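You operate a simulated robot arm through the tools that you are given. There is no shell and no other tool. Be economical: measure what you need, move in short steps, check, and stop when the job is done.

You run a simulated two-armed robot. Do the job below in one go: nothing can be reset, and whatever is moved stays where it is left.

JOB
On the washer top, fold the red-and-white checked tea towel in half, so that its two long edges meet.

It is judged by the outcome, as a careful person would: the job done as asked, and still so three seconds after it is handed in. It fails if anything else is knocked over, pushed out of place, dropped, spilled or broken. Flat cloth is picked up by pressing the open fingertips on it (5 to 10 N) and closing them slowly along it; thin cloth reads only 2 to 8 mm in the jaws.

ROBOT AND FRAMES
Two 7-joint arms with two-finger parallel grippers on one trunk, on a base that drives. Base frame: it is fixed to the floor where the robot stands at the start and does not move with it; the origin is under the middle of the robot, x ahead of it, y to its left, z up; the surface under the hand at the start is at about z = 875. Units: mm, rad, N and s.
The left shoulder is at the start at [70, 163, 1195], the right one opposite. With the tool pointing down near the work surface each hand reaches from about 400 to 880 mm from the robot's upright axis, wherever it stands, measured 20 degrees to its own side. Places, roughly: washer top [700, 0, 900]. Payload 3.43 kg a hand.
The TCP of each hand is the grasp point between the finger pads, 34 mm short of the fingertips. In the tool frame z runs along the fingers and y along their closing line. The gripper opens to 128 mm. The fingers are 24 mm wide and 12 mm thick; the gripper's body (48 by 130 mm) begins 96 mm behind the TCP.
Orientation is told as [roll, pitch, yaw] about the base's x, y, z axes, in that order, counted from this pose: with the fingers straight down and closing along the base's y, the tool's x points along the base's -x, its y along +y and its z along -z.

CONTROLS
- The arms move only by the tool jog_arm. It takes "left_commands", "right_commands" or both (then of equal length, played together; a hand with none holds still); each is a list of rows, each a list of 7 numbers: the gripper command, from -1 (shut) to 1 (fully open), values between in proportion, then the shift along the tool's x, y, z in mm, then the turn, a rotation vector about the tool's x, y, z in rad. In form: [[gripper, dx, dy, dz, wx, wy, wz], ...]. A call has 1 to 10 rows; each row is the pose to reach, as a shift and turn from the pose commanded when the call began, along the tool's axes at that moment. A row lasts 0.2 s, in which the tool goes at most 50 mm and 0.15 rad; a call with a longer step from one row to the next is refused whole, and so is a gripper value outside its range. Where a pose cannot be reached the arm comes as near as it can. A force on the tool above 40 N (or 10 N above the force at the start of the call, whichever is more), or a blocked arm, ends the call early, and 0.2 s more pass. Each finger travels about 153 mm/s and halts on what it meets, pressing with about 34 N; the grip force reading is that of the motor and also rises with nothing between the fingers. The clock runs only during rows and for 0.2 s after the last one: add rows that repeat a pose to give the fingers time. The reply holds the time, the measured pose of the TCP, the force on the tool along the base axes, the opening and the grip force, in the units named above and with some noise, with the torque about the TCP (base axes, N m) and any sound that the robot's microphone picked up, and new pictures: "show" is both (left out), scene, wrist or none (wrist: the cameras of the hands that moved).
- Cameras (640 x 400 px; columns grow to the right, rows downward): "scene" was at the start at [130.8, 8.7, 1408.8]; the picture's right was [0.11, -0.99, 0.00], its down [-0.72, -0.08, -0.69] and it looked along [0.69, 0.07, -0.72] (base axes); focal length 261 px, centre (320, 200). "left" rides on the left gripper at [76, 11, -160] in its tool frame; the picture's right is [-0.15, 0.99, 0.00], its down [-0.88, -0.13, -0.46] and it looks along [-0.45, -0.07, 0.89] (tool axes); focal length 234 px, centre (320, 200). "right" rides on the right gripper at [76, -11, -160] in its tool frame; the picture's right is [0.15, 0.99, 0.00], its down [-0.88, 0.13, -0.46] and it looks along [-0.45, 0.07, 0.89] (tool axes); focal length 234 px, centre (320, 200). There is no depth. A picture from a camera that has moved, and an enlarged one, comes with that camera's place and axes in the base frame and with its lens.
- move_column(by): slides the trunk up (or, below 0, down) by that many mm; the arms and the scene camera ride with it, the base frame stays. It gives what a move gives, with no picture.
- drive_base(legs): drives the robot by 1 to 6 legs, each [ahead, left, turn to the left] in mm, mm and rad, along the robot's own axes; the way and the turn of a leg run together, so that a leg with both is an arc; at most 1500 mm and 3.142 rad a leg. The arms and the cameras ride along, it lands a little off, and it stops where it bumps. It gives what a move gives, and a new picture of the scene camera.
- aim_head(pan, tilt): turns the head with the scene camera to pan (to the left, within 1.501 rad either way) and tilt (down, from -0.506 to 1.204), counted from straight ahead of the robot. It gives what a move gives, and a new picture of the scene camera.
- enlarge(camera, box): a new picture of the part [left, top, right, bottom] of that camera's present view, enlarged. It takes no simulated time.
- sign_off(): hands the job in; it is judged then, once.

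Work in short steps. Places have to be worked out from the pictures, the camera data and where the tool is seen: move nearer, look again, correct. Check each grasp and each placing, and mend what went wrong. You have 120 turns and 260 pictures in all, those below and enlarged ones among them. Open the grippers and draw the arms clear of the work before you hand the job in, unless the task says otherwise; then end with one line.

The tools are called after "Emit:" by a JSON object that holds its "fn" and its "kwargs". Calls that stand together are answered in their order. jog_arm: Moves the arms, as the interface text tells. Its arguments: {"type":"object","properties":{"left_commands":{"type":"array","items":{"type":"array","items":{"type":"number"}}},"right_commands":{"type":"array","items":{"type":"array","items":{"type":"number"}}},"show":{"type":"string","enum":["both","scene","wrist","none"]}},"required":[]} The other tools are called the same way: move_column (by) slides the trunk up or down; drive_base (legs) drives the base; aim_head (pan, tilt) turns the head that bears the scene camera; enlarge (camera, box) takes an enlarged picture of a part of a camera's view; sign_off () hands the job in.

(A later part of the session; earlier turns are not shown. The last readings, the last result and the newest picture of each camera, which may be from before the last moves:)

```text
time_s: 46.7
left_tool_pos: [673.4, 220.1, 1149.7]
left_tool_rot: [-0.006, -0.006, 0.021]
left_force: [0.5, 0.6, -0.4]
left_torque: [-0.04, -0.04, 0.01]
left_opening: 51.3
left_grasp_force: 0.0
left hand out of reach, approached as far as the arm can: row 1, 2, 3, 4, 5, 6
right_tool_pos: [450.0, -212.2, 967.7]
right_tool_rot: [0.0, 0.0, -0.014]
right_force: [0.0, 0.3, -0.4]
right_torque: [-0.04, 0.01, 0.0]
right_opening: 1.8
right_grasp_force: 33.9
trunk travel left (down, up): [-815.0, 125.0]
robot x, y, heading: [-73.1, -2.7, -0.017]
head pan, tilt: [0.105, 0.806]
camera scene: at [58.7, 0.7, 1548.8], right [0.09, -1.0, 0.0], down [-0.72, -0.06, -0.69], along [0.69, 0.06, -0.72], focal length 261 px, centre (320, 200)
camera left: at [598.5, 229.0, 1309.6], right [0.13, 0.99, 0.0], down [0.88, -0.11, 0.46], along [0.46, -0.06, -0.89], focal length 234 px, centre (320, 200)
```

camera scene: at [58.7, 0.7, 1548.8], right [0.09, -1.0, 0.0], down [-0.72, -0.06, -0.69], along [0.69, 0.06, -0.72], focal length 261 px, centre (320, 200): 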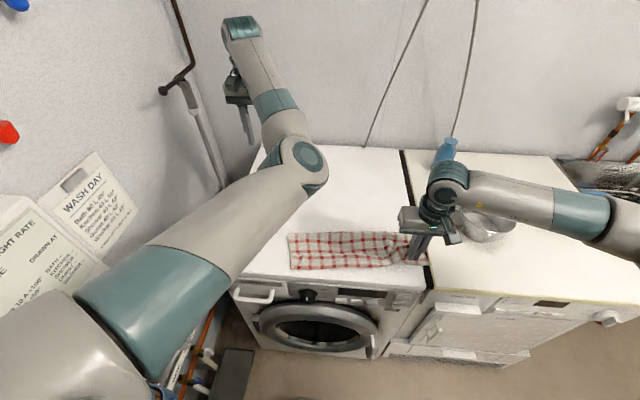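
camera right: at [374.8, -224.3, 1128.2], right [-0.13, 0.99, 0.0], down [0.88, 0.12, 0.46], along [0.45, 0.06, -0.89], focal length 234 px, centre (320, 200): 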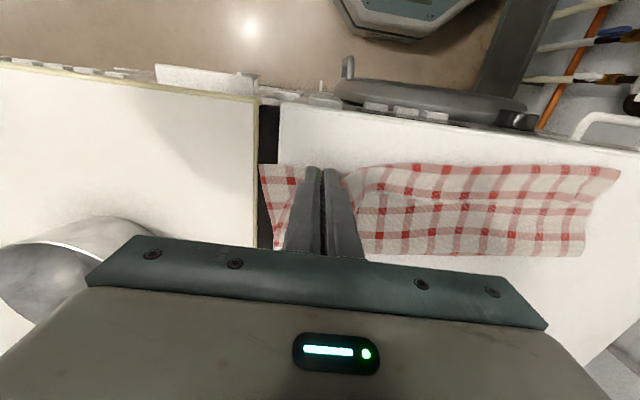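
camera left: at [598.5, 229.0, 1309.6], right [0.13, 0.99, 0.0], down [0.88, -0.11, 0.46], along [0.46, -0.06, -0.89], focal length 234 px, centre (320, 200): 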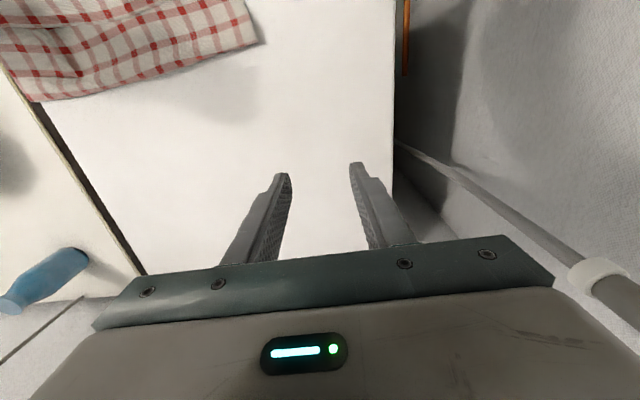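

The left hand is free and vertical. I move it over the towel's middle, to about (580, 20), to act as a pin.

Emit:
{"fn": "jog_arm", "kwargs": {"left_commands": [[-0.2, 10, -40, 10, 0, 0, 0], [-0.2, 20, -80, 20, 0, 0, 0], [-0.2, 35, -120, 45, 0, 0, 0], [-0.2, 55, -150, 75, 0, 0, 0], [-0.2, 75, -175, 105, 0, 0, 0], [-0.2, 93, -200, 135, 0, 0, 0], [-0.2, 93, -200, 150, 0, 0, 0], [-0.2, 93, -200, 150, 0, 0, 0]]}}

```text
time_s: 48.7
left_tool_pos: [644.0, 54.1, 981.6]
left_tool_rot: [0.027, -0.04, 0.07]
left_force: [0.0, 0.0, -0.5]
left_torque: [0.01, -0.03, -0.01]
left_opening: 51.3
left_grasp_force: 0.0
left hand out of reach, approached as far as the arm can: row 1, 2, 3, 4, 5, 6, 7, 8
right_tool_pos: [450.1, -213.4, 969.0]
right_tool_rot: [0.001, -0.003, -0.014]
right_force: [-0.4, -0.7, 0.3]
right_torque: [0.0, 0.01, -0.04]
right_opening: 1.7
right_grasp_force: 34.6
trunk travel left (down, up): [-815.0, 125.0]
robot x, y, heading: [-72.5, -6.5, -0.019]
head pan, tilt: [0.105, 0.806]
stopped in row 8 (left hand): the arm was blocked; the commanded pose is now the measured one
camera scene: at [58.9, 0.6, 1548.8], right [0.09, -1.0, 0.0], down [-0.72, -0.06, -0.69], along [0.69, 0.06, -0.72], focal length 261 px, centre (320, 200)
camera left: at [563.7, 55.0, 1140.8], right [0.07, 1.0, 0.03], down [0.87, -0.08, 0.48], along [0.49, -0.01, -0.87], focal length 234 px, centre (320, 200)
```

scene: 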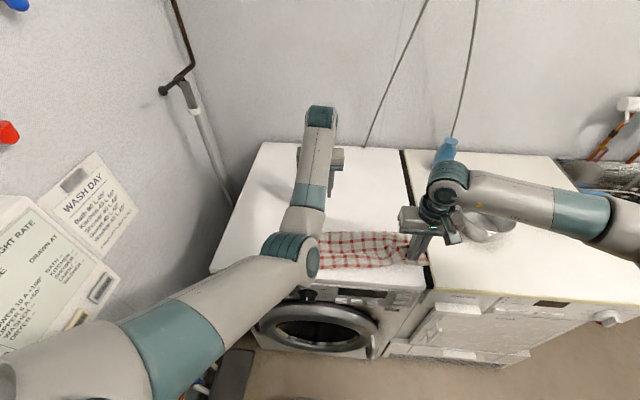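
left: 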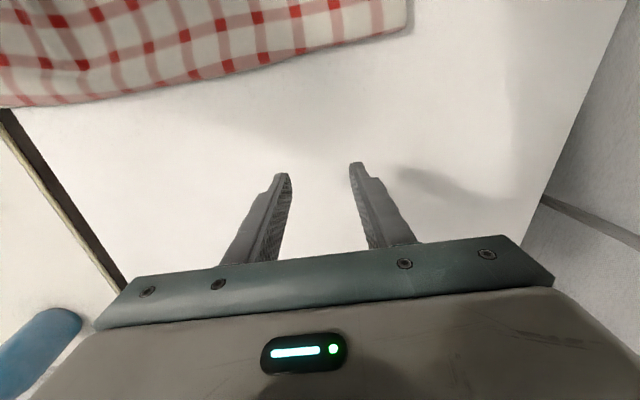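

The folded strip measures only about 115 mm wide instead of 150, and there is a crease along it. I need a closer look to see whether it is a flipped hem or a tuck.

Emit:
{"fn": "enlarge", "kwargs": {"camera": "right", "box": [330, 150, 480, 265]}}

Emit:
{"fn": "enlarge", "kwargs": {"camera": "right", "box": [480, 150, 640, 265]}}

Emit:
{"fn": "enlarge", "kwargs": {"camera": "scene", "box": [310, 220, 440, 290]}}

```text
3.48 times, centred on (405, 208) of right
camera zoom: at [375.0, -224.3, 1128.1], right [-0.13, 0.99, 0.0], down [0.88, 0.12, 0.46], along [0.45, 0.06, -0.89], focal length 814 px, centre (24, 174)
```

zoom: 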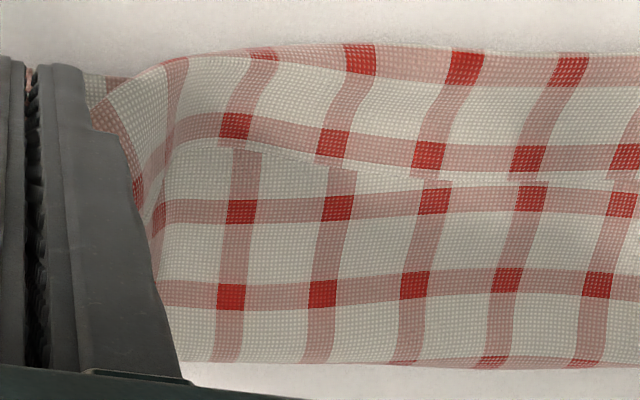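

```text
3.48 times, centred on (560, 208) of right
camera zoom: at [375.0, -224.3, 1128.1], right [-0.13, 0.99, 0.0], down [0.88, 0.12, 0.46], along [0.45, 0.06, -0.89], focal length 814 px, centre (-515, 174)
```

zoom: 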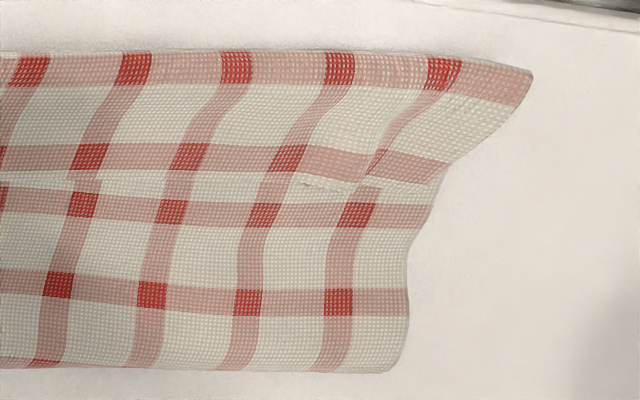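

```text
4.92 times, centred on (375, 255) of scene
camera zoom: at [58.9, 0.6, 1548.8], right [0.09, -1.0, 0.0], down [-0.72, -0.06, -0.69], along [0.69, 0.06, -0.72], focal length 1285 px, centre (49, -71)
```

zoom: 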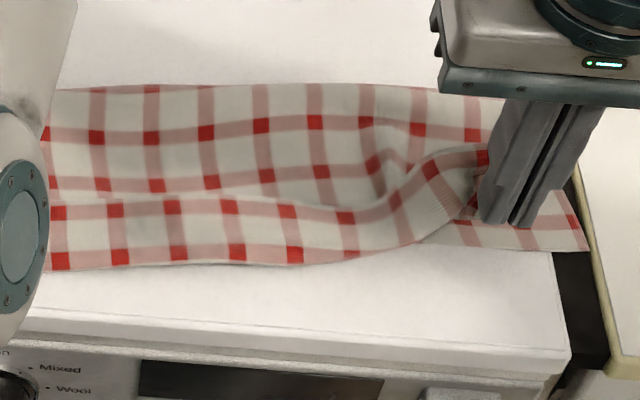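

The crease may be the true edge, with the hem flipped back by about one check, or it may be a pleat. I lift the held corner higher and look again.

Emit:
{"fn": "jog_arm", "kwargs": {"right_commands": [[-1, 0, 5, -20, 0, 0, 0], [-1, 0, 10, -40, 0, 0, 0], [-1, 0, 15, -60, 0, 0, 0], [-1, 0, 15, -60, 0, 0, 0]], "show": "wrist"}}

Emit:
{"fn": "enlarge", "kwargs": {"camera": "scene", "box": [310, 200, 450, 290]}}

Emit:
{"fn": "enlarge", "kwargs": {"camera": "left", "box": [0, 0, 300, 120]}}

```text
time_s: 49.7
left_tool_pos: [643.5, 52.5, 983.4]
left_tool_rot: [0.027, -0.037, 0.07]
left_force: [-0.4, -0.2, -0.4]
left_torque: [0.0, 0.02, -0.03]
left_opening: 51.1
left_grasp_force: 0.1
right_tool_pos: [449.4, -196.5, 1029.2]
right_tool_rot: [0.001, 0.0, -0.014]
right_force: [0.1, -0.2, -0.5]
right_torque: [0.02, 0.0, -0.07]
right_opening: 2.0
right_grasp_force: 33.9
trunk travel left (down, up): [-815.0, 125.0]
robot x, y, heading: [-71.0, -5.3, -0.022]
head pan, tilt: [0.105, 0.806]
camera right: at [375.2, -209.1, 1188.5], right [-0.13, 0.99, 0.0], down [0.88, 0.12, 0.46], along [0.45, 0.06, -0.89], focal length 234 px, centre (320, 200)
```

right: 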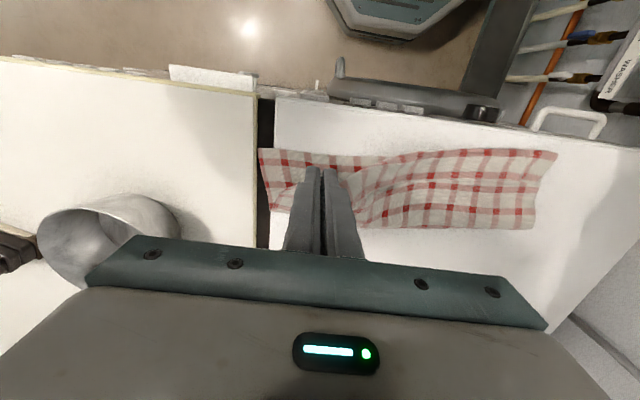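

```text
4.44 times, centred on (380, 245) of scene
camera zoom: at [58.8, 0.3, 1548.8], right [0.09, -1.0, 0.0], down [-0.72, -0.06, -0.69], along [0.69, 0.06, -0.72], focal length 1160 px, centre (53, 0)
```

zoom: 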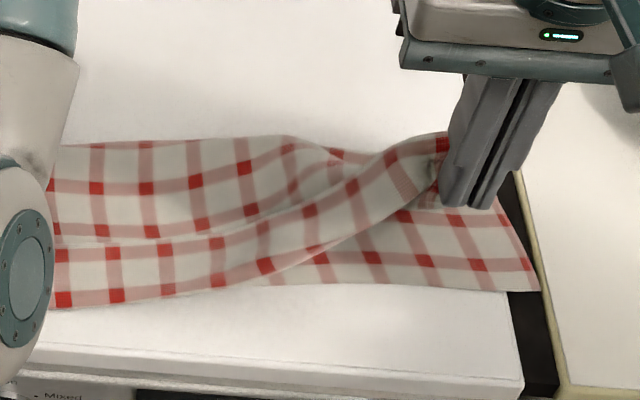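

```text
2.13 times, centred on (150, 60) of left
camera zoom: at [563.4, 54.5, 1140.4], right [0.08, 1.0, 0.03], down [0.87, -0.08, 0.48], along [0.49, -0.01, -0.87], focal length 500 px, centre (683, 499)
```

zoom: 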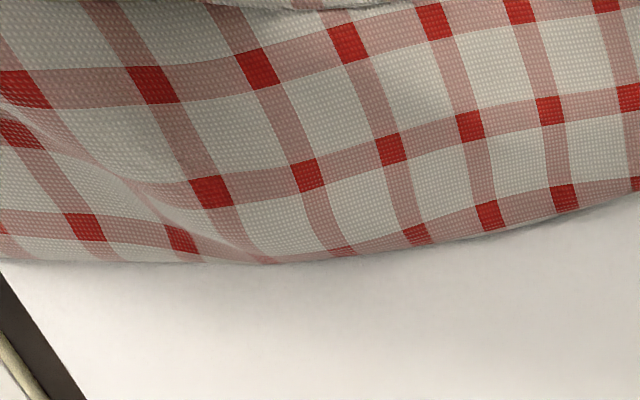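

Still unclear. I lift the corner another 60 mm so that any pleat or flipped hem shows itself.

Emit:
{"fn": "jog_arm", "kwargs": {"right_commands": [[-1, -10, 10, -20, 0, 0, 0], [-1, -20, 20, -40, 0, 0, 0], [-1, -30, 25, -60, 0, 0, 0], [-1, -30, 25, -60, 0, 0, 0]], "show": "wrist"}}

Emit:
{"fn": "enlarge", "kwargs": {"camera": "scene", "box": [310, 190, 450, 280]}}

Emit:
{"fn": "enlarge", "kwargs": {"camera": "right", "box": [250, 110, 550, 240]}}

```text
time_s: 50.7
left_tool_pos: [644.4, 52.8, 982.2]
left_tool_rot: [0.028, -0.037, 0.068]
left_force: [0.1, 0.3, 0.2]
left_torque: [0.0, 0.04, 0.01]
left_opening: 51.1
left_grasp_force: 0.0
right_tool_pos: [481.0, -170.7, 1088.0]
right_tool_rot: [0.002, 0.001, -0.015]
right_force: [-0.5, 0.3, 0.0]
right_torque: [0.03, 0.01, -0.03]
right_opening: 1.7
right_grasp_force: 34.1
trunk travel left (down, up): [-815.0, 125.0]
robot x, y, heading: [-68.4, -4.5, -0.019]
head pan, tilt: [0.105, 0.806]
camera right: at [406.0, -184.0, 1249.0], right [-0.13, 0.99, 0.0], down [0.88, 0.12, 0.46], along [0.45, 0.06, -0.89], focal length 234 px, centre (320, 200)
```

right: 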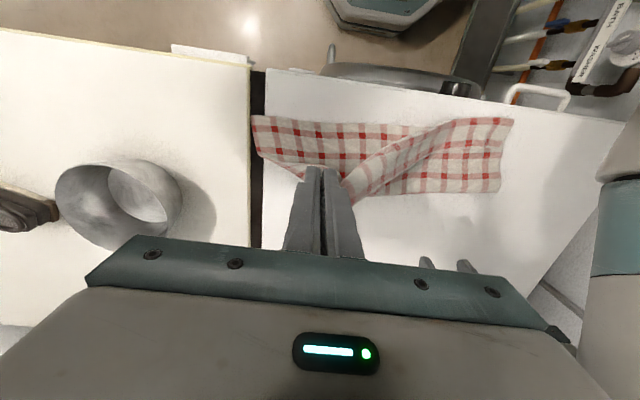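

```text
4.44 times, centred on (380, 235) of scene
camera zoom: at [58.7, 0.3, 1548.8], right [0.09, -1.0, 0.0], down [-0.72, -0.06, -0.69], along [0.69, 0.06, -0.72], focal length 1160 px, centre (53, 44)
```

zoom: 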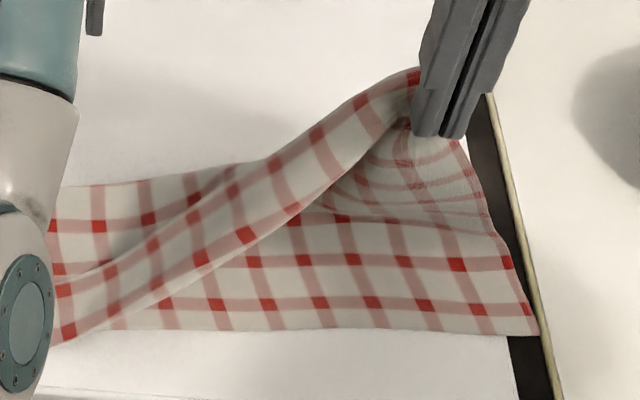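

```text
2.13 times, centred on (400, 175) of right
camera zoom: at [406.0, -184.0, 1249.0], right [-0.13, 0.99, 0.0], down [0.88, 0.12, 0.46], along [0.45, 0.06, -0.89], focal length 500 px, centre (149, 253)
```

zoom: 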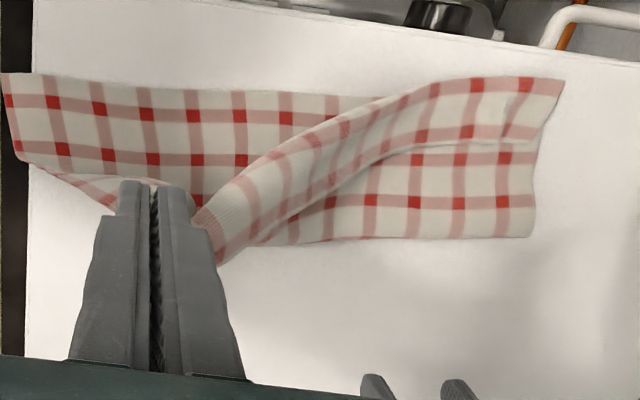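

The stripe spacing settles it. The top layer's hem, about one check wide, is flipped back on itself, and the visible near boundary is a crease. I'll reopen the fold and redo it with a smaller edge overlap in the grip. First I free the left arm's odd elbow posture by going up and stretching it out.

Emit:
{"fn": "jog_arm", "kwargs": {"left_commands": [[-0.2, -5, 20, -45, 0, 0, 0], [-0.2, -10, 40, -90, 0, 0, 0], [-0.2, -20, 60, -130, 0, 0, 0], [-0.2, -40, 80, -165, 0, 0, 0], [-0.2, -65, 100, -195, 0, 0, 0], [-0.2, -95, 120, -220, 0, 0, 0], [-0.2, -125, 140, -240, 0, 0, 0], [-0.2, -155, 150, -260, 0, 0, 0], [-0.2, -180, 155, -270, 0, 0, 0], [-0.2, -180, 155, -270, 0, 0, 0]], "show": "scene"}}

```text
time_s: 52.9
left_tool_pos: [762.3, 198.0, 1250.5]
left_tool_rot: [0.024, -0.037, 0.067]
left_force: [0.1, -0.2, 0.1]
left_torque: [-0.01, 0.03, -0.02]
left_opening: 51.2
left_grasp_force: 0.1
left hand out of reach, approached as far as the arm can: row 1, 2, 3, 4, 5, 8, 9, 10
right_tool_pos: [482.2, -171.0, 1088.8]
right_tool_rot: [-0.001, 0.0, -0.013]
right_force: [0.2, -0.7, -0.2]
right_torque: [0.02, -0.03, -0.01]
right_opening: 1.7
right_grasp_force: 34.1
trunk travel left (down, up): [-815.0, 125.0]
robot x, y, heading: [-73.7, -3.5, -0.016]
head pan, tilt: [0.105, 0.806]
camera scene: at [59.5, 0.9, 1548.7], right [0.09, -1.0, 0.0], down [-0.72, -0.06, -0.69], along [0.69, 0.06, -0.72], focal length 261 px, centre (320, 200)
```

scene: 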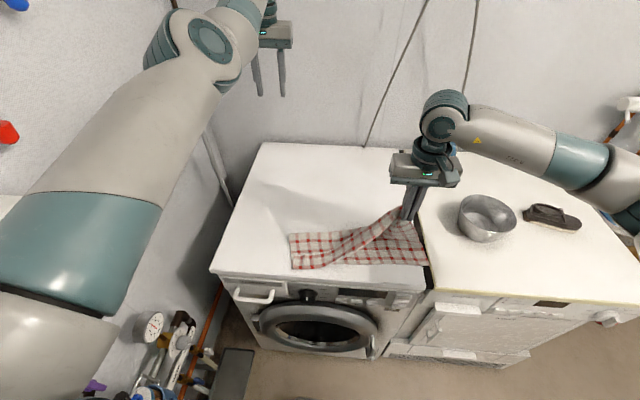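

The arm is extended and the gripper is vertical. I bring the left hand back down toward a nominal pose to see which elbow posture it takes, while the right hand carries its corner up and over toward the far side.

Emit:
{"fn": "jog_arm", "kwargs": {"left_commands": [[-0.2, 12, 5, 20, 0, 0, 0], [-0.2, 24, 10, 40, 0, 0, 0], [-0.2, 36, 15, 60, 0, 0, 0], [-0.2, 48, 20, 80, 0, 0, 0], [-0.2, 60, 25, 100, 0, 0, 0], [-0.2, 60, 25, 100, 0, 0, 0]], "right_commands": [[-1, -25, -8, 0, 0, 0, 0], [-1, -50, -16, 0, 0, 0, 0], [-1, -75, -25, 5, 0, 0, 0], [-1, -100, -33, 15, 0, 0, 0], [-1, -125, -41, 30, 0, 0, 0], [-1, -125, -41, 30, 0, 0, 0]]}}

```text
time_s: 54.3
left_tool_pos: [703.8, 218.5, 1152.3]
left_tool_rot: [0.024, -0.036, 0.067]
left_force: [0.2, 0.4, 0.4]
left_torque: [-0.01, -0.01, 0.0]
left_opening: 51.3
left_grasp_force: 0.1
right_tool_pos: [606.6, -217.3, 1059.3]
right_tool_rot: [0.002, 0.0, -0.015]
right_force: [0.3, -0.2, 0.0]
right_torque: [0.0, 0.0, -0.03]
right_opening: 1.9
right_grasp_force: 34.3
trunk travel left (down, up): [-815.0, 125.0]
robot x, y, heading: [-74.9, -6.8, -0.02]
head pan, tilt: [0.105, 0.806]
camera scene: at [58.0, 0.4, 1548.9], right [0.09, -1.0, 0.0], down [-0.72, -0.06, -0.69], along [0.69, 0.06, -0.72], focal length 261 px, centre (320, 200)
camera right: at [530.6, -228.9, 1218.9], right [-0.13, 0.99, 0.0], down [0.88, 0.12, 0.46], along [0.45, 0.06, -0.89], focal length 234 px, centre (320, 200)
camera left: at [624.0, 220.9, 1310.0], right [0.08, 1.0, 0.03], down [0.87, -0.08, 0.48], along [0.49, -0.01, -0.87], focal length 234 px, centre (320, 200)
```

scene: 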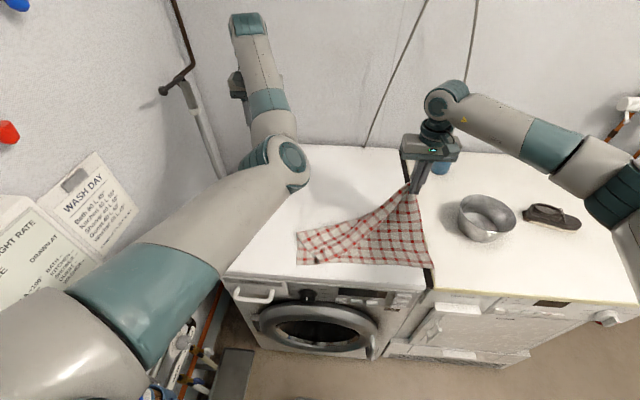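
right: 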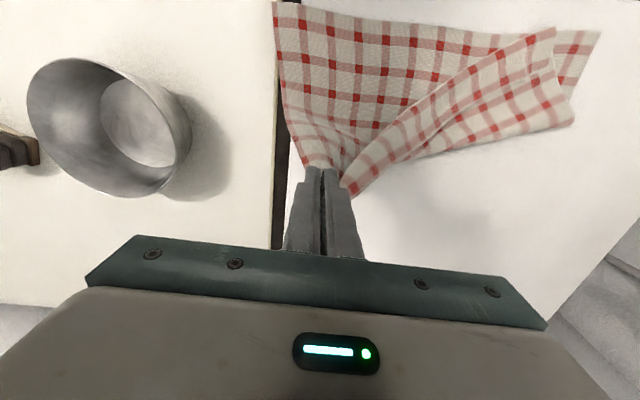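
left: 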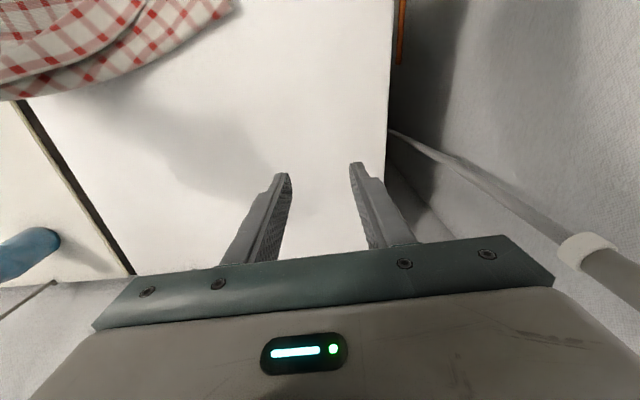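

The right side has reopened and the true far edge is hanging properly from the jaw. I carry the right corner on to the far side and lay it down there.

Emit:
{"fn": "jog_arm", "kwargs": {"right_commands": [[-1, -28, -5, 10, 0, 0, 0], [-1, -56, -10, 25, 0, 0, 0], [-1, -84, -14, 45, 0, 0, 0], [-1, -108, -18, 72, 0, 0, 0], [-1, -127, -21, 105, 0, 0, 0], [-1, -137, -23, 140, 0, 0, 0], [-1, -137, -23, 140, 0, 0, 0]]}}

```text
time_s: 55.9
left_tool_pos: [705.5, 216.8, 1151.9]
left_tool_rot: [0.024, -0.037, 0.066]
left_force: [-0.4, -0.5, 0.9]
left_torque: [0.0, 0.04, -0.02]
left_opening: 51.6
left_grasp_force: 0.0
right_tool_pos: [739.8, -243.1, 919.6]
right_tool_rot: [0.002, -0.004, -0.014]
right_force: [-0.1, 0.6, 0.2]
right_torque: [0.08, -0.01, -0.02]
right_opening: 2.0
right_grasp_force: 33.8
trunk travel left (down, up): [-815.0, 125.0]
robot x, y, heading: [-75.1, -5.3, -0.02]
head pan, tilt: [0.105, 0.806]
camera scene: at [58.3, -0.5, 1548.9], right [0.09, -1.0, 0.0], down [-0.72, -0.06, -0.69], along [0.69, 0.06, -0.72], focal length 261 px, centre (320, 200)
camera right: at [664.8, -254.8, 1078.3], right [-0.13, 0.99, 0.0], down [0.88, 0.12, 0.46], along [0.45, 0.06, -0.89], focal length 234 px, centre (320, 200)
```

scene: 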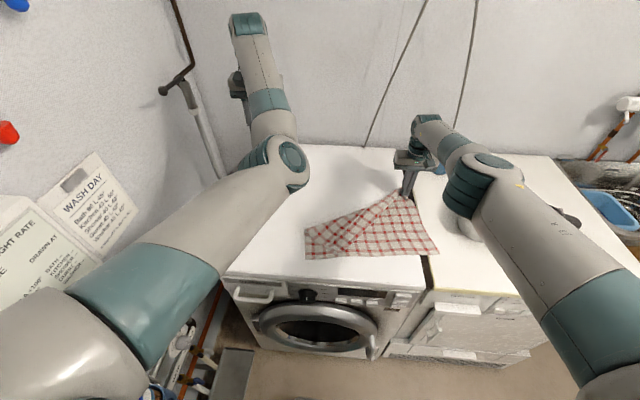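
right: 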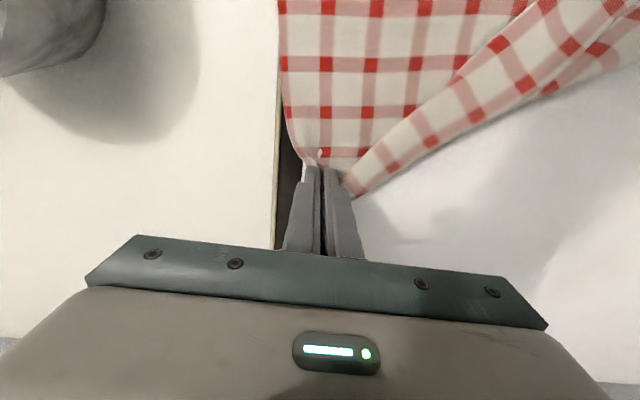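

The right side is almost flat again. I set the corner down and release it gently.

Emit:
{"fn": "jog_arm", "kwargs": {"right_commands": [[-1, -3, 4, 5, 0, 0, 0], [-1, -3, 6, 7, 0, 0, 0], [-0.85, -3, 6, 7, 0, 0, 0], [-0.7, -3, 6, 7, 0, 0, 0], [-0.7, -3, 6, -15, 0, 0, 0], [-0.7, -3, 6, -50, 0, 0, 0], [-0.7, -3, 6, -80, 0, 0, 0], [-0.7, -3, 6, -80, 0, 0, 0]]}}

```text
time_s: 57.7
left_tool_pos: [705.6, 220.0, 1150.9]
left_tool_rot: [0.023, -0.036, 0.068]
left_force: [-0.5, -0.1, 0.6]
left_torque: [0.0, 0.04, 0.03]
left_opening: 51.3
left_grasp_force: 0.1
right_tool_pos: [745.4, -231.9, 999.0]
right_tool_rot: [0.001, 0.001, -0.014]
right_force: [-0.4, -0.4, 0.5]
right_torque: [-0.03, -0.02, 0.01]
right_opening: 19.3
right_grasp_force: 0.0
right hand out of reach, approached as far as the arm can: row 1, 2, 3, 4
trunk travel left (down, up): [-815.0, 125.0]
robot x, y, heading: [-75.8, -5.6, -0.016]
head pan, tilt: [0.105, 0.806]
camera scene: at [59.4, 1.9, 1548.8], right [0.09, -1.0, 0.0], down [-0.72, -0.06, -0.69], along [0.69, 0.06, -0.72], focal length 261 px, centre (320, 200)
camera right: at [670.0, -244.3, 1158.8], right [-0.13, 0.99, 0.0], down [0.88, 0.12, 0.46], along [0.45, 0.06, -0.89], focal length 234 px, centre (320, 200)
```

scene: 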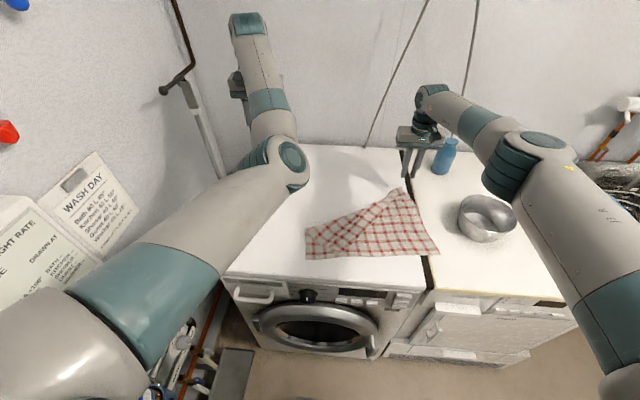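
right: 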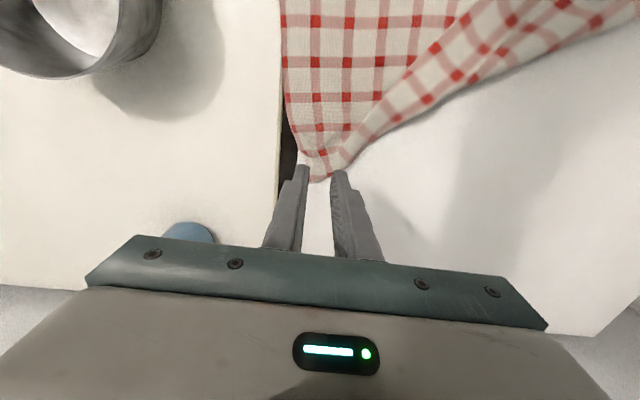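

The right corner is unfolded flat. Before handling the left corner I want the left elbow back outward, so I test how it reacts to raising the hand and turning its yaw.

Emit:
{"fn": "jog_arm", "kwargs": {"left_commands": [[-0.2, -5, 5, -15, 0, 0, 0.14], [-0.2, -10, 10, -30, 0, 0, 0.28], [-0.2, -15, 15, -45, 0, 0, 0.42], [-0.2, -20, 20, -60, 0, 0, 0.56], [-0.2, -25, 20, -70, 0, 0, 0.7], [-0.2, -25, 20, -70, 0, 0, 0.84], [-0.2, -25, 20, -70, 0, 0, 0.84]], "show": "scene"}}

```text
time_s: 59.3
left_tool_pos: [726.0, 239.4, 1222.6]
left_tool_rot: [0.045, -0.006, -0.772]
left_force: [0.4, 0.2, 0.6]
left_torque: [-0.01, -0.03, 0.01]
left_opening: 51.1
left_grasp_force: 0.2
right_tool_pos: [744.9, -233.8, 997.4]
right_tool_rot: [0.001, -0.001, -0.015]
right_force: [-1.2, -0.1, 0.4]
right_torque: [-0.02, -0.01, 0.0]
right_opening: 19.2
right_grasp_force: 0.0
trunk travel left (down, up): [-815.0, 125.0]
robot x, y, heading: [-73.0, -3.3, -0.021]
head pan, tilt: [0.105, 0.806]
camera scene: at [58.8, 0.7, 1548.8], right [0.09, -1.0, 0.0], down [-0.72, -0.06, -0.69], along [0.69, 0.06, -0.72], focal length 261 px, centre (320, 200)
```

scene: 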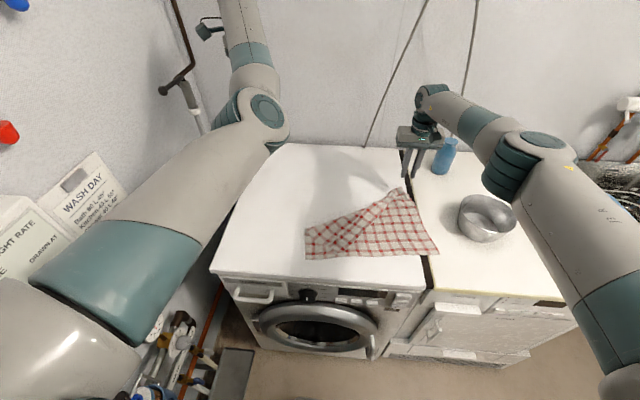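

Reachable, and the posture now resembles the start. I undo the yaw and lower slightly, watching for reach warnings.

Emit:
{"fn": "jog_arm", "kwargs": {"left_commands": [[-0.2, 0, 0, 5, 0, 0, -0.13], [-0.2, 0, 0, 10, 0, 0, -0.26], [-0.2, 0, 0, 15, 0, 0, -0.39], [-0.2, 0, 0, 20, 0, 0, -0.52], [-0.2, 0, 0, 25, 0, 0, -0.65], [-0.2, 0, 0, 30, 0, 0, -0.77], [-0.2, 0, 0, 30, 0, 0, -0.77]], "show": "scene"}}

```text
time_s: 60.9
left_tool_pos: [727.9, 240.4, 1192.4]
left_tool_rot: [0.025, -0.037, -0.001]
left_force: [-0.5, 0.2, -0.3]
left_torque: [-0.01, 0.0, -0.01]
left_opening: 51.0
left_grasp_force: 0.0
right_tool_pos: [744.6, -234.0, 999.1]
right_tool_rot: [0.001, -0.001, -0.013]
right_force: [0.2, 0.7, 0.4]
right_torque: [0.04, -0.01, 0.0]
right_opening: 19.1
right_grasp_force: 0.0
trunk travel left (down, up): [-815.0, 125.0]
robot x, y, heading: [-73.5, -5.9, -0.016]
head pan, tilt: [0.105, 0.806]
camera scene: at [58.9, 0.5, 1548.8], right [0.09, -1.0, 0.0], down [-0.72, -0.06, -0.69], along [0.69, 0.06, -0.72], focal length 261 px, centre (320, 200)
```

scene: 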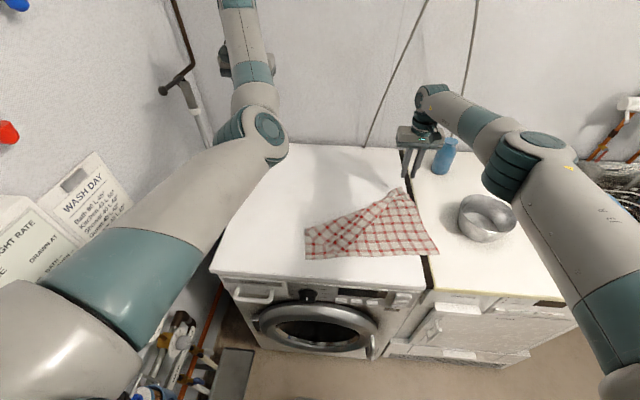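

Good. I raise both hands, then lower the trunk back to its starting height, which gives a better reach over the surface.

Emit:
{"fn": "jog_arm", "kwargs": {"left_commands": [[-0.2, 10, 0, -15, 0, 0, 0], [-0.2, 20, 0, -30, 0, 0, 0], [-0.2, 30, 0, -40, 0, 0, 0], [-0.2, 30, 0, -40, 0, 0, 0]], "right_commands": [[-0.7, 15, -10, -40, 0, 0, 0], [-0.7, 30, -20, -80, 0, 0, 0], [-0.7, 45, -30, -125, 0, 0, 0], [-0.7, 45, -30, -125, 0, 0, 0]], "show": "none"}}

Emit:
{"fn": "move_column", "kwargs": {"by": -140}}

Emit:
{"fn": "aim_head", "kwargs": {"pan": 0.0, "tilt": 0.8}}

```text
time_s: 61.9
left_tool_pos: [696.9, 239.4, 1233.8]
left_tool_rot: [0.026, -0.034, -0.005]
left_force: [-0.5, 0.7, -0.2]
left_torque: [0.03, -0.01, -0.03]
left_opening: 51.2
left_grasp_force: 0.1
right_tool_pos: [699.9, -263.6, 1128.3]
right_tool_rot: [0.002, 0.0, -0.014]
right_force: [-0.2, 0.0, -0.9]
right_torque: [0.0, 0.0, -0.05]
right_opening: 19.3
right_grasp_force: 0.0
trunk travel left (down, up): [-815.0, 125.0]
robot x, y, heading: [-68.2, -10.5, -0.015]
head pan, tilt: [0.105, 0.806]
```

```text
time_s: 63.6
left_tool_pos: [696.2, 238.2, 1093.9]
left_tool_rot: [0.024, -0.034, -0.002]
left_force: [-0.1, 0.2, -0.6]
left_torque: [0.01, 0.0, 0.0]
left_opening: 51.2
left_grasp_force: 0.1
right_tool_pos: [698.7, -263.3, 987.2]
right_tool_rot: [0.001, -0.001, -0.014]
right_force: [-0.9, 0.7, 0.4]
right_torque: [0.02, 0.01, 0.0]
right_opening: 19.1
right_grasp_force: 0.1
trunk travel left (down, up): [-675.0, 265.0]
robot x, y, heading: [-74.0, -8.7, -0.016]
head pan, tilt: [0.105, 0.806]
```

```text
time_s: 64.2
left_tool_pos: [696.5, 238.8, 1093.4]
left_tool_rot: [0.026, -0.033, -0.005]
left_force: [-0.4, -0.7, 0.4]
left_torque: [0.01, -0.02, -0.03]
left_opening: 51.3
left_grasp_force: 0.2
right_tool_pos: [700.0, -262.8, 987.9]
right_tool_rot: [0.001, -0.001, -0.015]
right_force: [-0.2, 0.1, -0.1]
right_torque: [-0.02, -0.01, 0.0]
right_opening: 19.1
right_grasp_force: 0.0
trunk travel left (down, up): [-675.0, 265.0]
robot x, y, heading: [-71.5, -5.5, -0.017]
head pan, tilt: [0.0, 0.799]
camera scene: at [59.4, -7.9, 1409.4], right [-0.02, -1.0, 0.0], down [-0.72, 0.01, -0.7], along [0.7, -0.01, -0.72], focal length 261 px, centre (320, 200)
```

scene: 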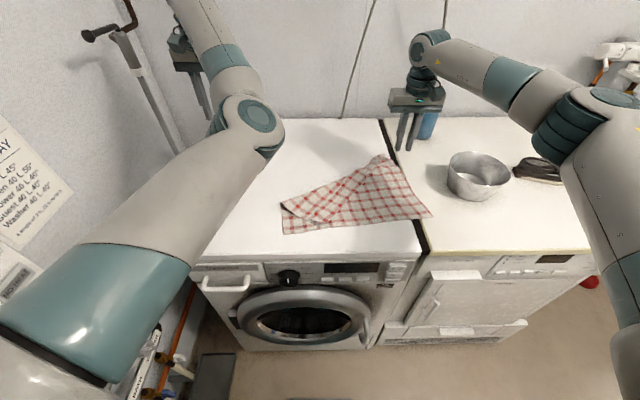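

Now a close look at the half-open towel.

Emit:
{"fn": "enlarge", "kwargs": {"camera": "scene", "box": [265, 145, 445, 250]}}

```text
3.56 times, centred on (355, 198) of scene
camera zoom: at [59.4, -7.9, 1409.4], right [-0.02, -1.0, 0.0], down [-0.72, 0.01, -0.7], along [0.7, -0.01, -0.72], focal length 928 px, centre (196, 209)
```

zoom: 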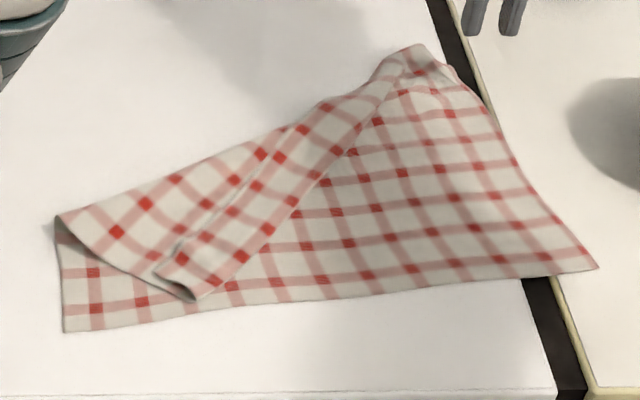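

Now it's clear: the top-left corner with its flipped hem lies at about (496, 1) on top of the towel. I send the left hand above it.

Emit:
{"fn": "jog_arm", "kwargs": {"left_commands": [[-0.4, 22, -25, 12, 0.003, -0.004, 0], [-0.4, 44, -50, 24, 0, 0, 0], [-0.4, 66, -75, 36, 0, 0, 0], [-0.4, 88, -100, 48, 0, 0, 0], [-0.4, 110, -125, 60, 0, 0, 0], [-0.4, 132, -150, 74, 0, 0, 0], [-0.4, 154, -175, 90, 0, 0, 0], [-0.4, 175, -200, 106, 0, 0, 0], [-0.4, 195, -224, 125, -0.02, 0.03, 0], [-0.4, 195, -224, 125, -0.02, 0.03, 0]]}}

```text
time_s: 66.1
left_tool_pos: [674.4, 54.1, 911.7]
left_tool_rot: [0.033, -0.108, 0.022]
left_force: [-12.7, -0.4, 13.4]
left_torque: [-0.41, 0.54, -0.3]
left_opening: 38.4
left_grasp_force: 0.0
left hand out of reach, approached as far as the arm can: row 1, 2, 3, 4, 5, 6, 7, 8, 9
right_tool_pos: [697.5, -264.3, 987.7]
right_tool_rot: [0.0, -0.001, -0.016]
right_force: [0.0, -0.3, -0.4]
right_torque: [0.04, 0.03, -0.01]
right_opening: 19.2
right_grasp_force: 0.0
trunk travel left (down, up): [-675.0, 265.0]
robot x, y, heading: [-73.0, -7.8, -0.022]
head pan, tilt: [0.0, 0.799]
stopped in row 9 (left hand): the force on the tool passed its limit at 152 N (the readings are from after the stop); the commanded pose is now the measured one
camera scene: at [56.9, -7.9, 1409.7], right [-0.02, -1.0, 0.0], down [-0.72, 0.01, -0.7], along [0.7, -0.01, -0.72], focal length 261 px, centre (320, 200)
camera left: at [582.3, 58.8, 1062.7], right [0.12, 0.99, 0.05], down [0.83, -0.13, 0.54], along [0.54, -0.03, -0.84], focal length 234 px, centre (320, 200)
```

scene: 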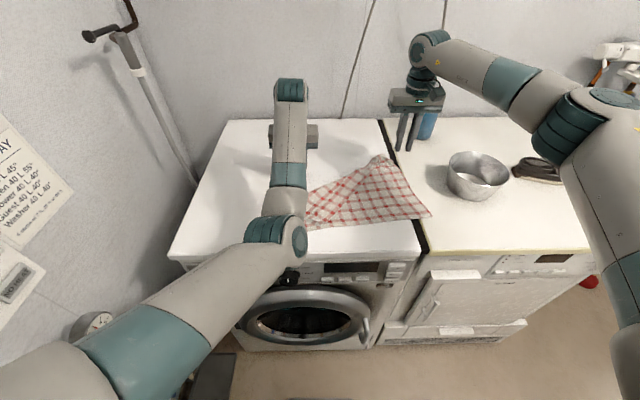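
left: 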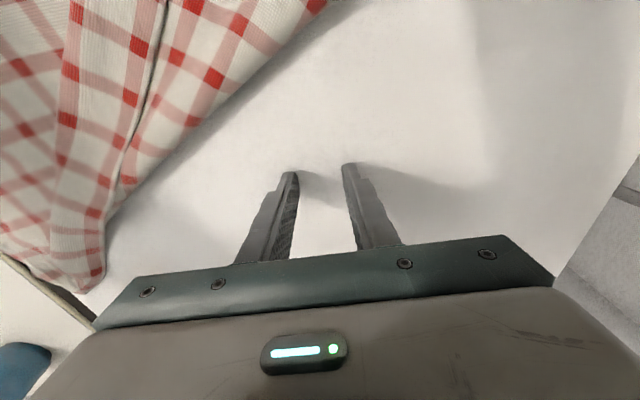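

The left arm is still limited in this posture and it touched the top. I'll park it high and out of the way and do the rest with the right arm, which is in a good posture; the towel now lies mostly on the right arm's side anyway.

Emit:
{"fn": "jog_arm", "kwargs": {"left_commands": [[-0.4, 0, 0, -40, 0, 0, 0], [-0.4, 0, 10, -85, 0, 0, 0], [-0.4, 0, 30, -130, 0, 0, 0], [-0.4, -5, 55, -165, 0, 0, 0], [-0.4, -15, 80, -200, 0, 0, 0], [-0.4, -25, 110, -230, 0, 0, 0], [-0.4, -35, 140, -255, 0, 0, 0.1], [-0.4, -40, 165, -280, 0, 0, 0.2], [-0.4, -40, 185, -300, 0, 0, 0.3], [-0.4, -40, 185, -320, 0, 0, 0.4]], "show": "scene"}}

```text
time_s: 68.3
left_tool_pos: [674.1, 228.7, 1237.4]
left_tool_rot: [0.072, -0.084, -0.381]
left_force: [0.2, 0.5, 0.0]
left_torque: [0.0, 0.02, 0.01]
left_opening: 38.3
left_grasp_force: 0.1
left hand out of reach, approached as far as the arm can: row 1, 2, 3, 4, 5, 6, 7, 8
right_tool_pos: [699.2, -264.3, 986.5]
right_tool_rot: [0.001, 0.001, -0.014]
right_force: [-0.4, -0.2, 0.2]
right_torque: [-0.01, 0.0, -0.01]
right_opening: 19.3
right_grasp_force: 0.1
trunk travel left (down, up): [-675.0, 265.0]
robot x, y, heading: [-73.0, -7.1, -0.016]
head pan, tilt: [0.0, 0.799]
camera scene: at [59.1, -8.2, 1409.4], right [-0.02, -1.0, 0.0], down [-0.72, 0.01, -0.7], along [0.7, -0.01, -0.72], focal length 261 px, centre (320, 200)
```

scene: 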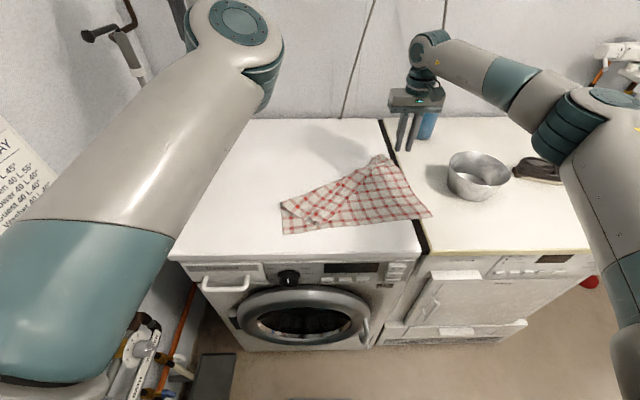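

The left is parked. I send the right hand above the flipped top-left corner, turning its closing line across the folded strip.

Emit:
{"fn": "jog_arm", "kwargs": {"right_commands": [[-0.5, 20, 26, 0, 0, 0, 0.07], [-0.5, 40, 52, 0, 0, 0, 0.14], [-0.5, 62, 80, 0, 0, 0, 0.21], [-0.5, 84, 108, 0, 0, 0, 0.29], [-0.5, 106, 137, 0, 0, 0, 0.36], [-0.5, 128, 166, 3, 0, 0, 0.43], [-0.5, 150, 196, 6, 0, 0, 0.5], [-0.5, 172, 226, 10, 0, 0, 0.58], [-0.5, 192, 256, 15, 0, 0, 0.65], [-0.5, 192, 256, 15, 0, 0, 0.65]]}}

```text
time_s: 70.5
left_tool_pos: [676.0, 228.4, 1235.9]
left_tool_rot: [0.073, -0.086, -0.382]
left_force: [0.1, 0.2, 0.3]
left_torque: [0.04, 0.03, -0.03]
left_opening: 38.6
left_grasp_force: 0.1
right_tool_pos: [512.0, -5.2, 971.1]
right_tool_rot: [0.002, 0.0, -0.665]
right_force: [0.4, -0.6, -0.5]
right_torque: [0.02, 0.02, -0.03]
right_opening: 32.1
right_grasp_force: 0.1
trunk travel left (down, up): [-675.0, 265.0]
robot x, y, heading: [-71.3, -12.5, -0.015]
head pan, tilt: [0.0, 0.799]
camera scene: at [59.7, -8.8, 1409.4], right [-0.02, -1.0, 0.0], down [-0.72, 0.01, -0.7], along [0.7, -0.01, -0.72], focal length 261 px, centre (320, 200)
camera right: at [445.5, 31.5, 1131.0], right [0.5, 0.87, 0.0], down [0.77, -0.44, 0.45], along [0.4, -0.22, -0.89], focal length 234 px, centre (320, 200)
```

scene: 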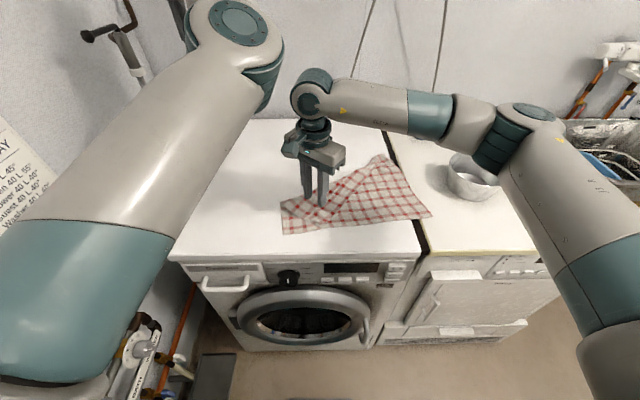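
right: 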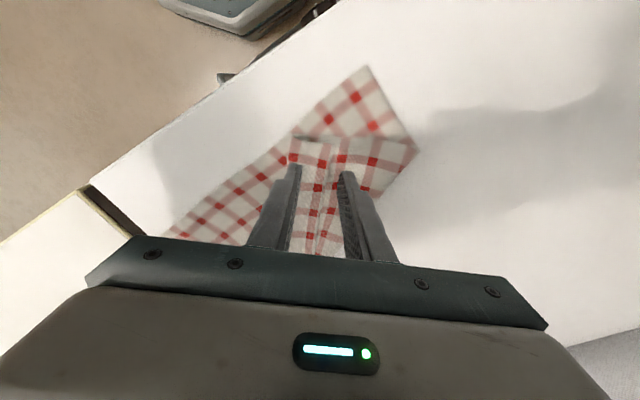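

Emit:
{"fn": "enlarge", "kwargs": {"camera": "right", "box": [220, 50, 440, 260]}}

```text
1.90 times, centred on (330, 155) of right
camera zoom: at [445.5, 31.5, 1131.0], right [0.5, 0.87, 0.0], down [0.77, -0.44, 0.45], along [0.4, -0.22, -0.89], focal length 446 px, centre (301, 286)
```

zoom: 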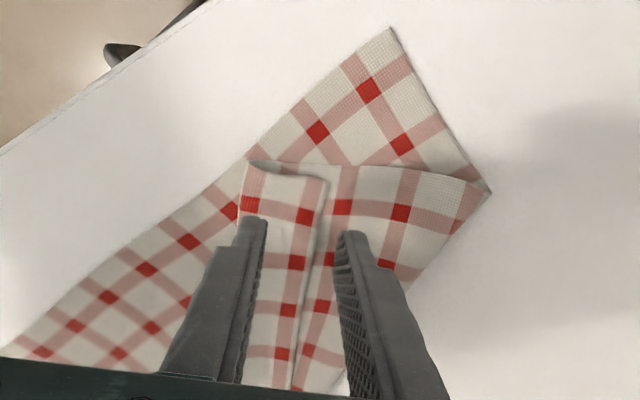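

The flipped hem is clearly visible: its true corner is at about (509, 11) and the crease end at (477, −18). I narrow the jaws and descend onto the hem only.

Emit:
{"fn": "jog_arm", "kwargs": {"right_commands": [[-0.75, 4.6, -8.7, 15, 0, 0, 0], [-0.75, 4.6, -8.7, 32, 0, 0, 0], [-0.75, 4.6, -8.7, 44, 0, 0, 0], [-0.75, 4.6, -8.7, 48, 0, 0, 0], [-0.75, 4.6, -8.7, 48, 0, 0, 0]], "show": "none"}}

Emit:
{"fn": "enlarge", "kwargs": {"camera": "right", "box": [220, 50, 440, 260]}}

```text
time_s: 71.7
left_tool_pos: [675.8, 229.9, 1237.0]
left_tool_rot: [0.073, -0.087, -0.379]
left_force: [0.5, 0.6, 0.0]
left_torque: [-0.02, 0.02, 0.02]
left_opening: 38.5
left_grasp_force: 0.0
right_tool_pos: [503.1, -7.7, 923.1]
right_tool_rot: [0.001, 0.0, -0.663]
right_force: [0.3, -0.8, 0.3]
right_torque: [0.01, 0.01, 0.0]
right_opening: 15.9
right_grasp_force: 0.0
trunk travel left (down, up): [-675.0, 265.0]
robot x, y, heading: [-75.1, -9.5, -0.02]
head pan, tilt: [0.0, 0.799]
```

```text
1.90 times, centred on (330, 155) of right
camera zoom: at [437.0, 28.6, 1083.5], right [0.49, 0.87, 0.0], down [0.77, -0.44, 0.45], along [0.4, -0.23, -0.89], focal length 446 px, centre (301, 286)
```

zoom: 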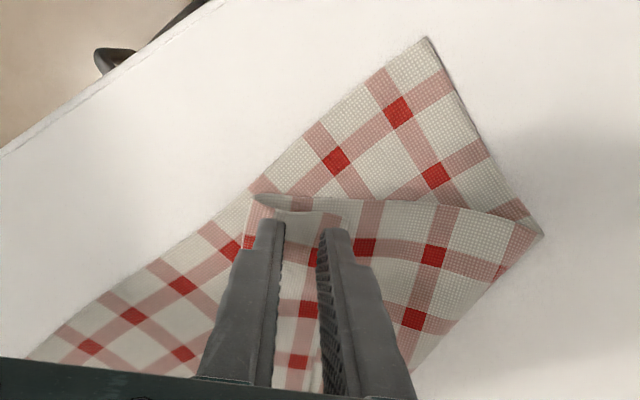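

The fingers sit within the hem. I ease 3 mm away from the free edge and press down slowly.

Emit:
{"fn": "jog_arm", "kwargs": {"right_commands": [[-0.75, 0, -3, 2, 0, 0, 0], [-0.75, 0, -3, 4, 0, 0, 0], [-0.75, 0, -3, 6, 0, 0, 0], [-0.75, 0, -3, 8, 0, 0, 0], [-0.75, 0, -3, 9, 0, 0, 0], [-0.75, 0, -3, 9, 0, 0, 0]], "show": "none"}}

```text
time_s: 73.1
left_tool_pos: [675.4, 230.5, 1236.5]
left_tool_rot: [0.072, -0.087, -0.379]
left_force: [-0.3, 0.0, 0.0]
left_torque: [0.0, 0.0, -0.02]
left_opening: 38.4
left_grasp_force: 0.1
right_tool_pos: [499.7, -11.0, 914.4]
right_tool_rot: [0.0, 0.002, -0.665]
right_force: [-0.4, 0.2, -0.1]
right_torque: [-0.02, 0.03, 0.0]
right_opening: 16.1
right_grasp_force: 0.1
trunk travel left (down, up): [-675.0, 265.0]
robot x, y, heading: [-70.1, -7.6, -0.018]
head pan, tilt: [0.0, 0.799]
```

Emit:
{"fn": "jog_arm", "kwargs": {"right_commands": [[-0.75, 0, 0, 1, 0, 0, 0], [-0.75, 0, 0, 2, 0, 0, 0], [-0.75, 0, 0, 2.5, 0, 0, 0], [-0.75, 0, 0, 2.5, 0, 0, 0]], "show": "none"}}

```text
time_s: 74.1
left_tool_pos: [676.2, 229.7, 1237.4]
left_tool_rot: [0.072, -0.085, -0.378]
left_force: [0.0, -0.2, -0.4]
left_torque: [0.0, 0.03, 0.03]
left_opening: 38.4
left_grasp_force: 0.0
right_tool_pos: [500.3, -11.1, 912.8]
right_tool_rot: [0.0, 0.0, -0.664]
right_force: [-0.3, 0.3, 1.6]
right_torque: [0.05, 0.0, -0.01]
right_opening: 16.1
right_grasp_force: 0.1
trunk travel left (down, up): [-675.0, 265.0]
robot x, y, heading: [-70.2, -5.8, -0.016]
head pan, tilt: [0.0, 0.799]
```

First contact at 1.6 N. I press about 0.8 mm more and close slowly.

Emit:
{"fn": "jog_arm", "kwargs": {"right_commands": [[-0.75, 0, 0, 0.6, 0, 0, 0], [-0.75, 0, 0, 1, 0, 0, 0], [-0.8, 0, 0, 1, 0, 0, 0], [-0.85, 0, 0, 1, 0, 0, 0], [-0.9, 0, 0, 1, 0, 0, 0], [-0.95, 0, 0, 1, 0, 0, 0], [-1, 0, 0, 1, 0, 0, 0], [-1, 0, 0, 1, 0, 0, 0]], "show": "none"}}

Emit:
{"fn": "jog_arm", "kwargs": {"right_commands": [[-1, 0, 0, -15, 0, 0, 0], [-1, 0, 0, -30, 0, 0, 0], [-1, 0, 0, -45, 0, 0, 0], [-1, 0, 0, -45, 0, 0, 0]], "show": "wrist"}}

Emit:
{"fn": "enlarge", "kwargs": {"camera": "scene", "box": [265, 145, 445, 250]}}

```text
time_s: 75.9
left_tool_pos: [674.8, 229.1, 1239.1]
left_tool_rot: [0.071, -0.088, -0.377]
left_force: [-0.3, 0.0, 0.3]
left_torque: [0.0, 0.03, 0.03]
left_opening: 38.5
left_grasp_force: 0.0
right_tool_pos: [499.0, -10.5, 911.3]
right_tool_rot: [0.002, 0.001, -0.665]
right_force: [-0.9, -0.1, 14.5]
right_torque: [-0.03, 0.07, 0.0]
right_opening: 0.0
right_grasp_force: 33.3
trunk travel left (down, up): [-675.0, 265.0]
robot x, y, heading: [-72.0, 1.0, -0.02]
head pan, tilt: [0.0, 0.799]
```

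```text
time_s: 76.9
left_tool_pos: [676.5, 230.3, 1236.7]
left_tool_rot: [0.071, -0.084, -0.379]
left_force: [0.0, 0.3, -0.4]
left_torque: [-0.01, 0.01, 0.02]
left_opening: 38.4
left_grasp_force: 0.1
right_tool_pos: [501.1, -11.3, 956.7]
right_tool_rot: [0.001, 0.003, -0.666]
right_force: [-1.4, -0.7, 0.7]
right_torque: [-0.02, 0.0, -0.01]
right_opening: 0.0
right_grasp_force: 32.5
trunk travel left (down, up): [-675.0, 265.0]
robot x, y, heading: [-72.9, -5.4, -0.017]
head pan, tilt: [0.0, 0.799]
camera right: at [435.0, 25.5, 1116.6], right [0.49, 0.87, 0.0], down [0.77, -0.44, 0.45], along [0.4, -0.23, -0.89], focal length 234 px, centre (320, 200)
```

right: 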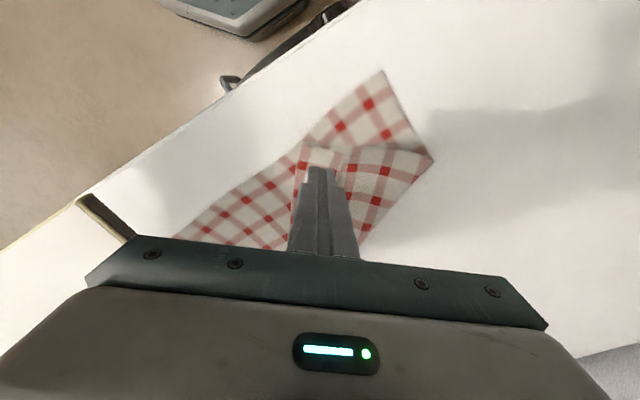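

```text
3.56 times, centred on (355, 198) of scene
camera zoom: at [59.7, -8.0, 1409.4], right [-0.02, -1.0, 0.0], down [-0.72, 0.01, -0.7], along [0.7, -0.01, -0.72], focal length 928 px, centre (196, 209)
```

zoom: 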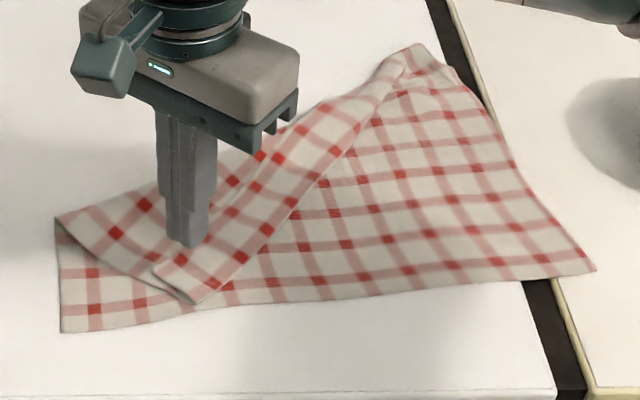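

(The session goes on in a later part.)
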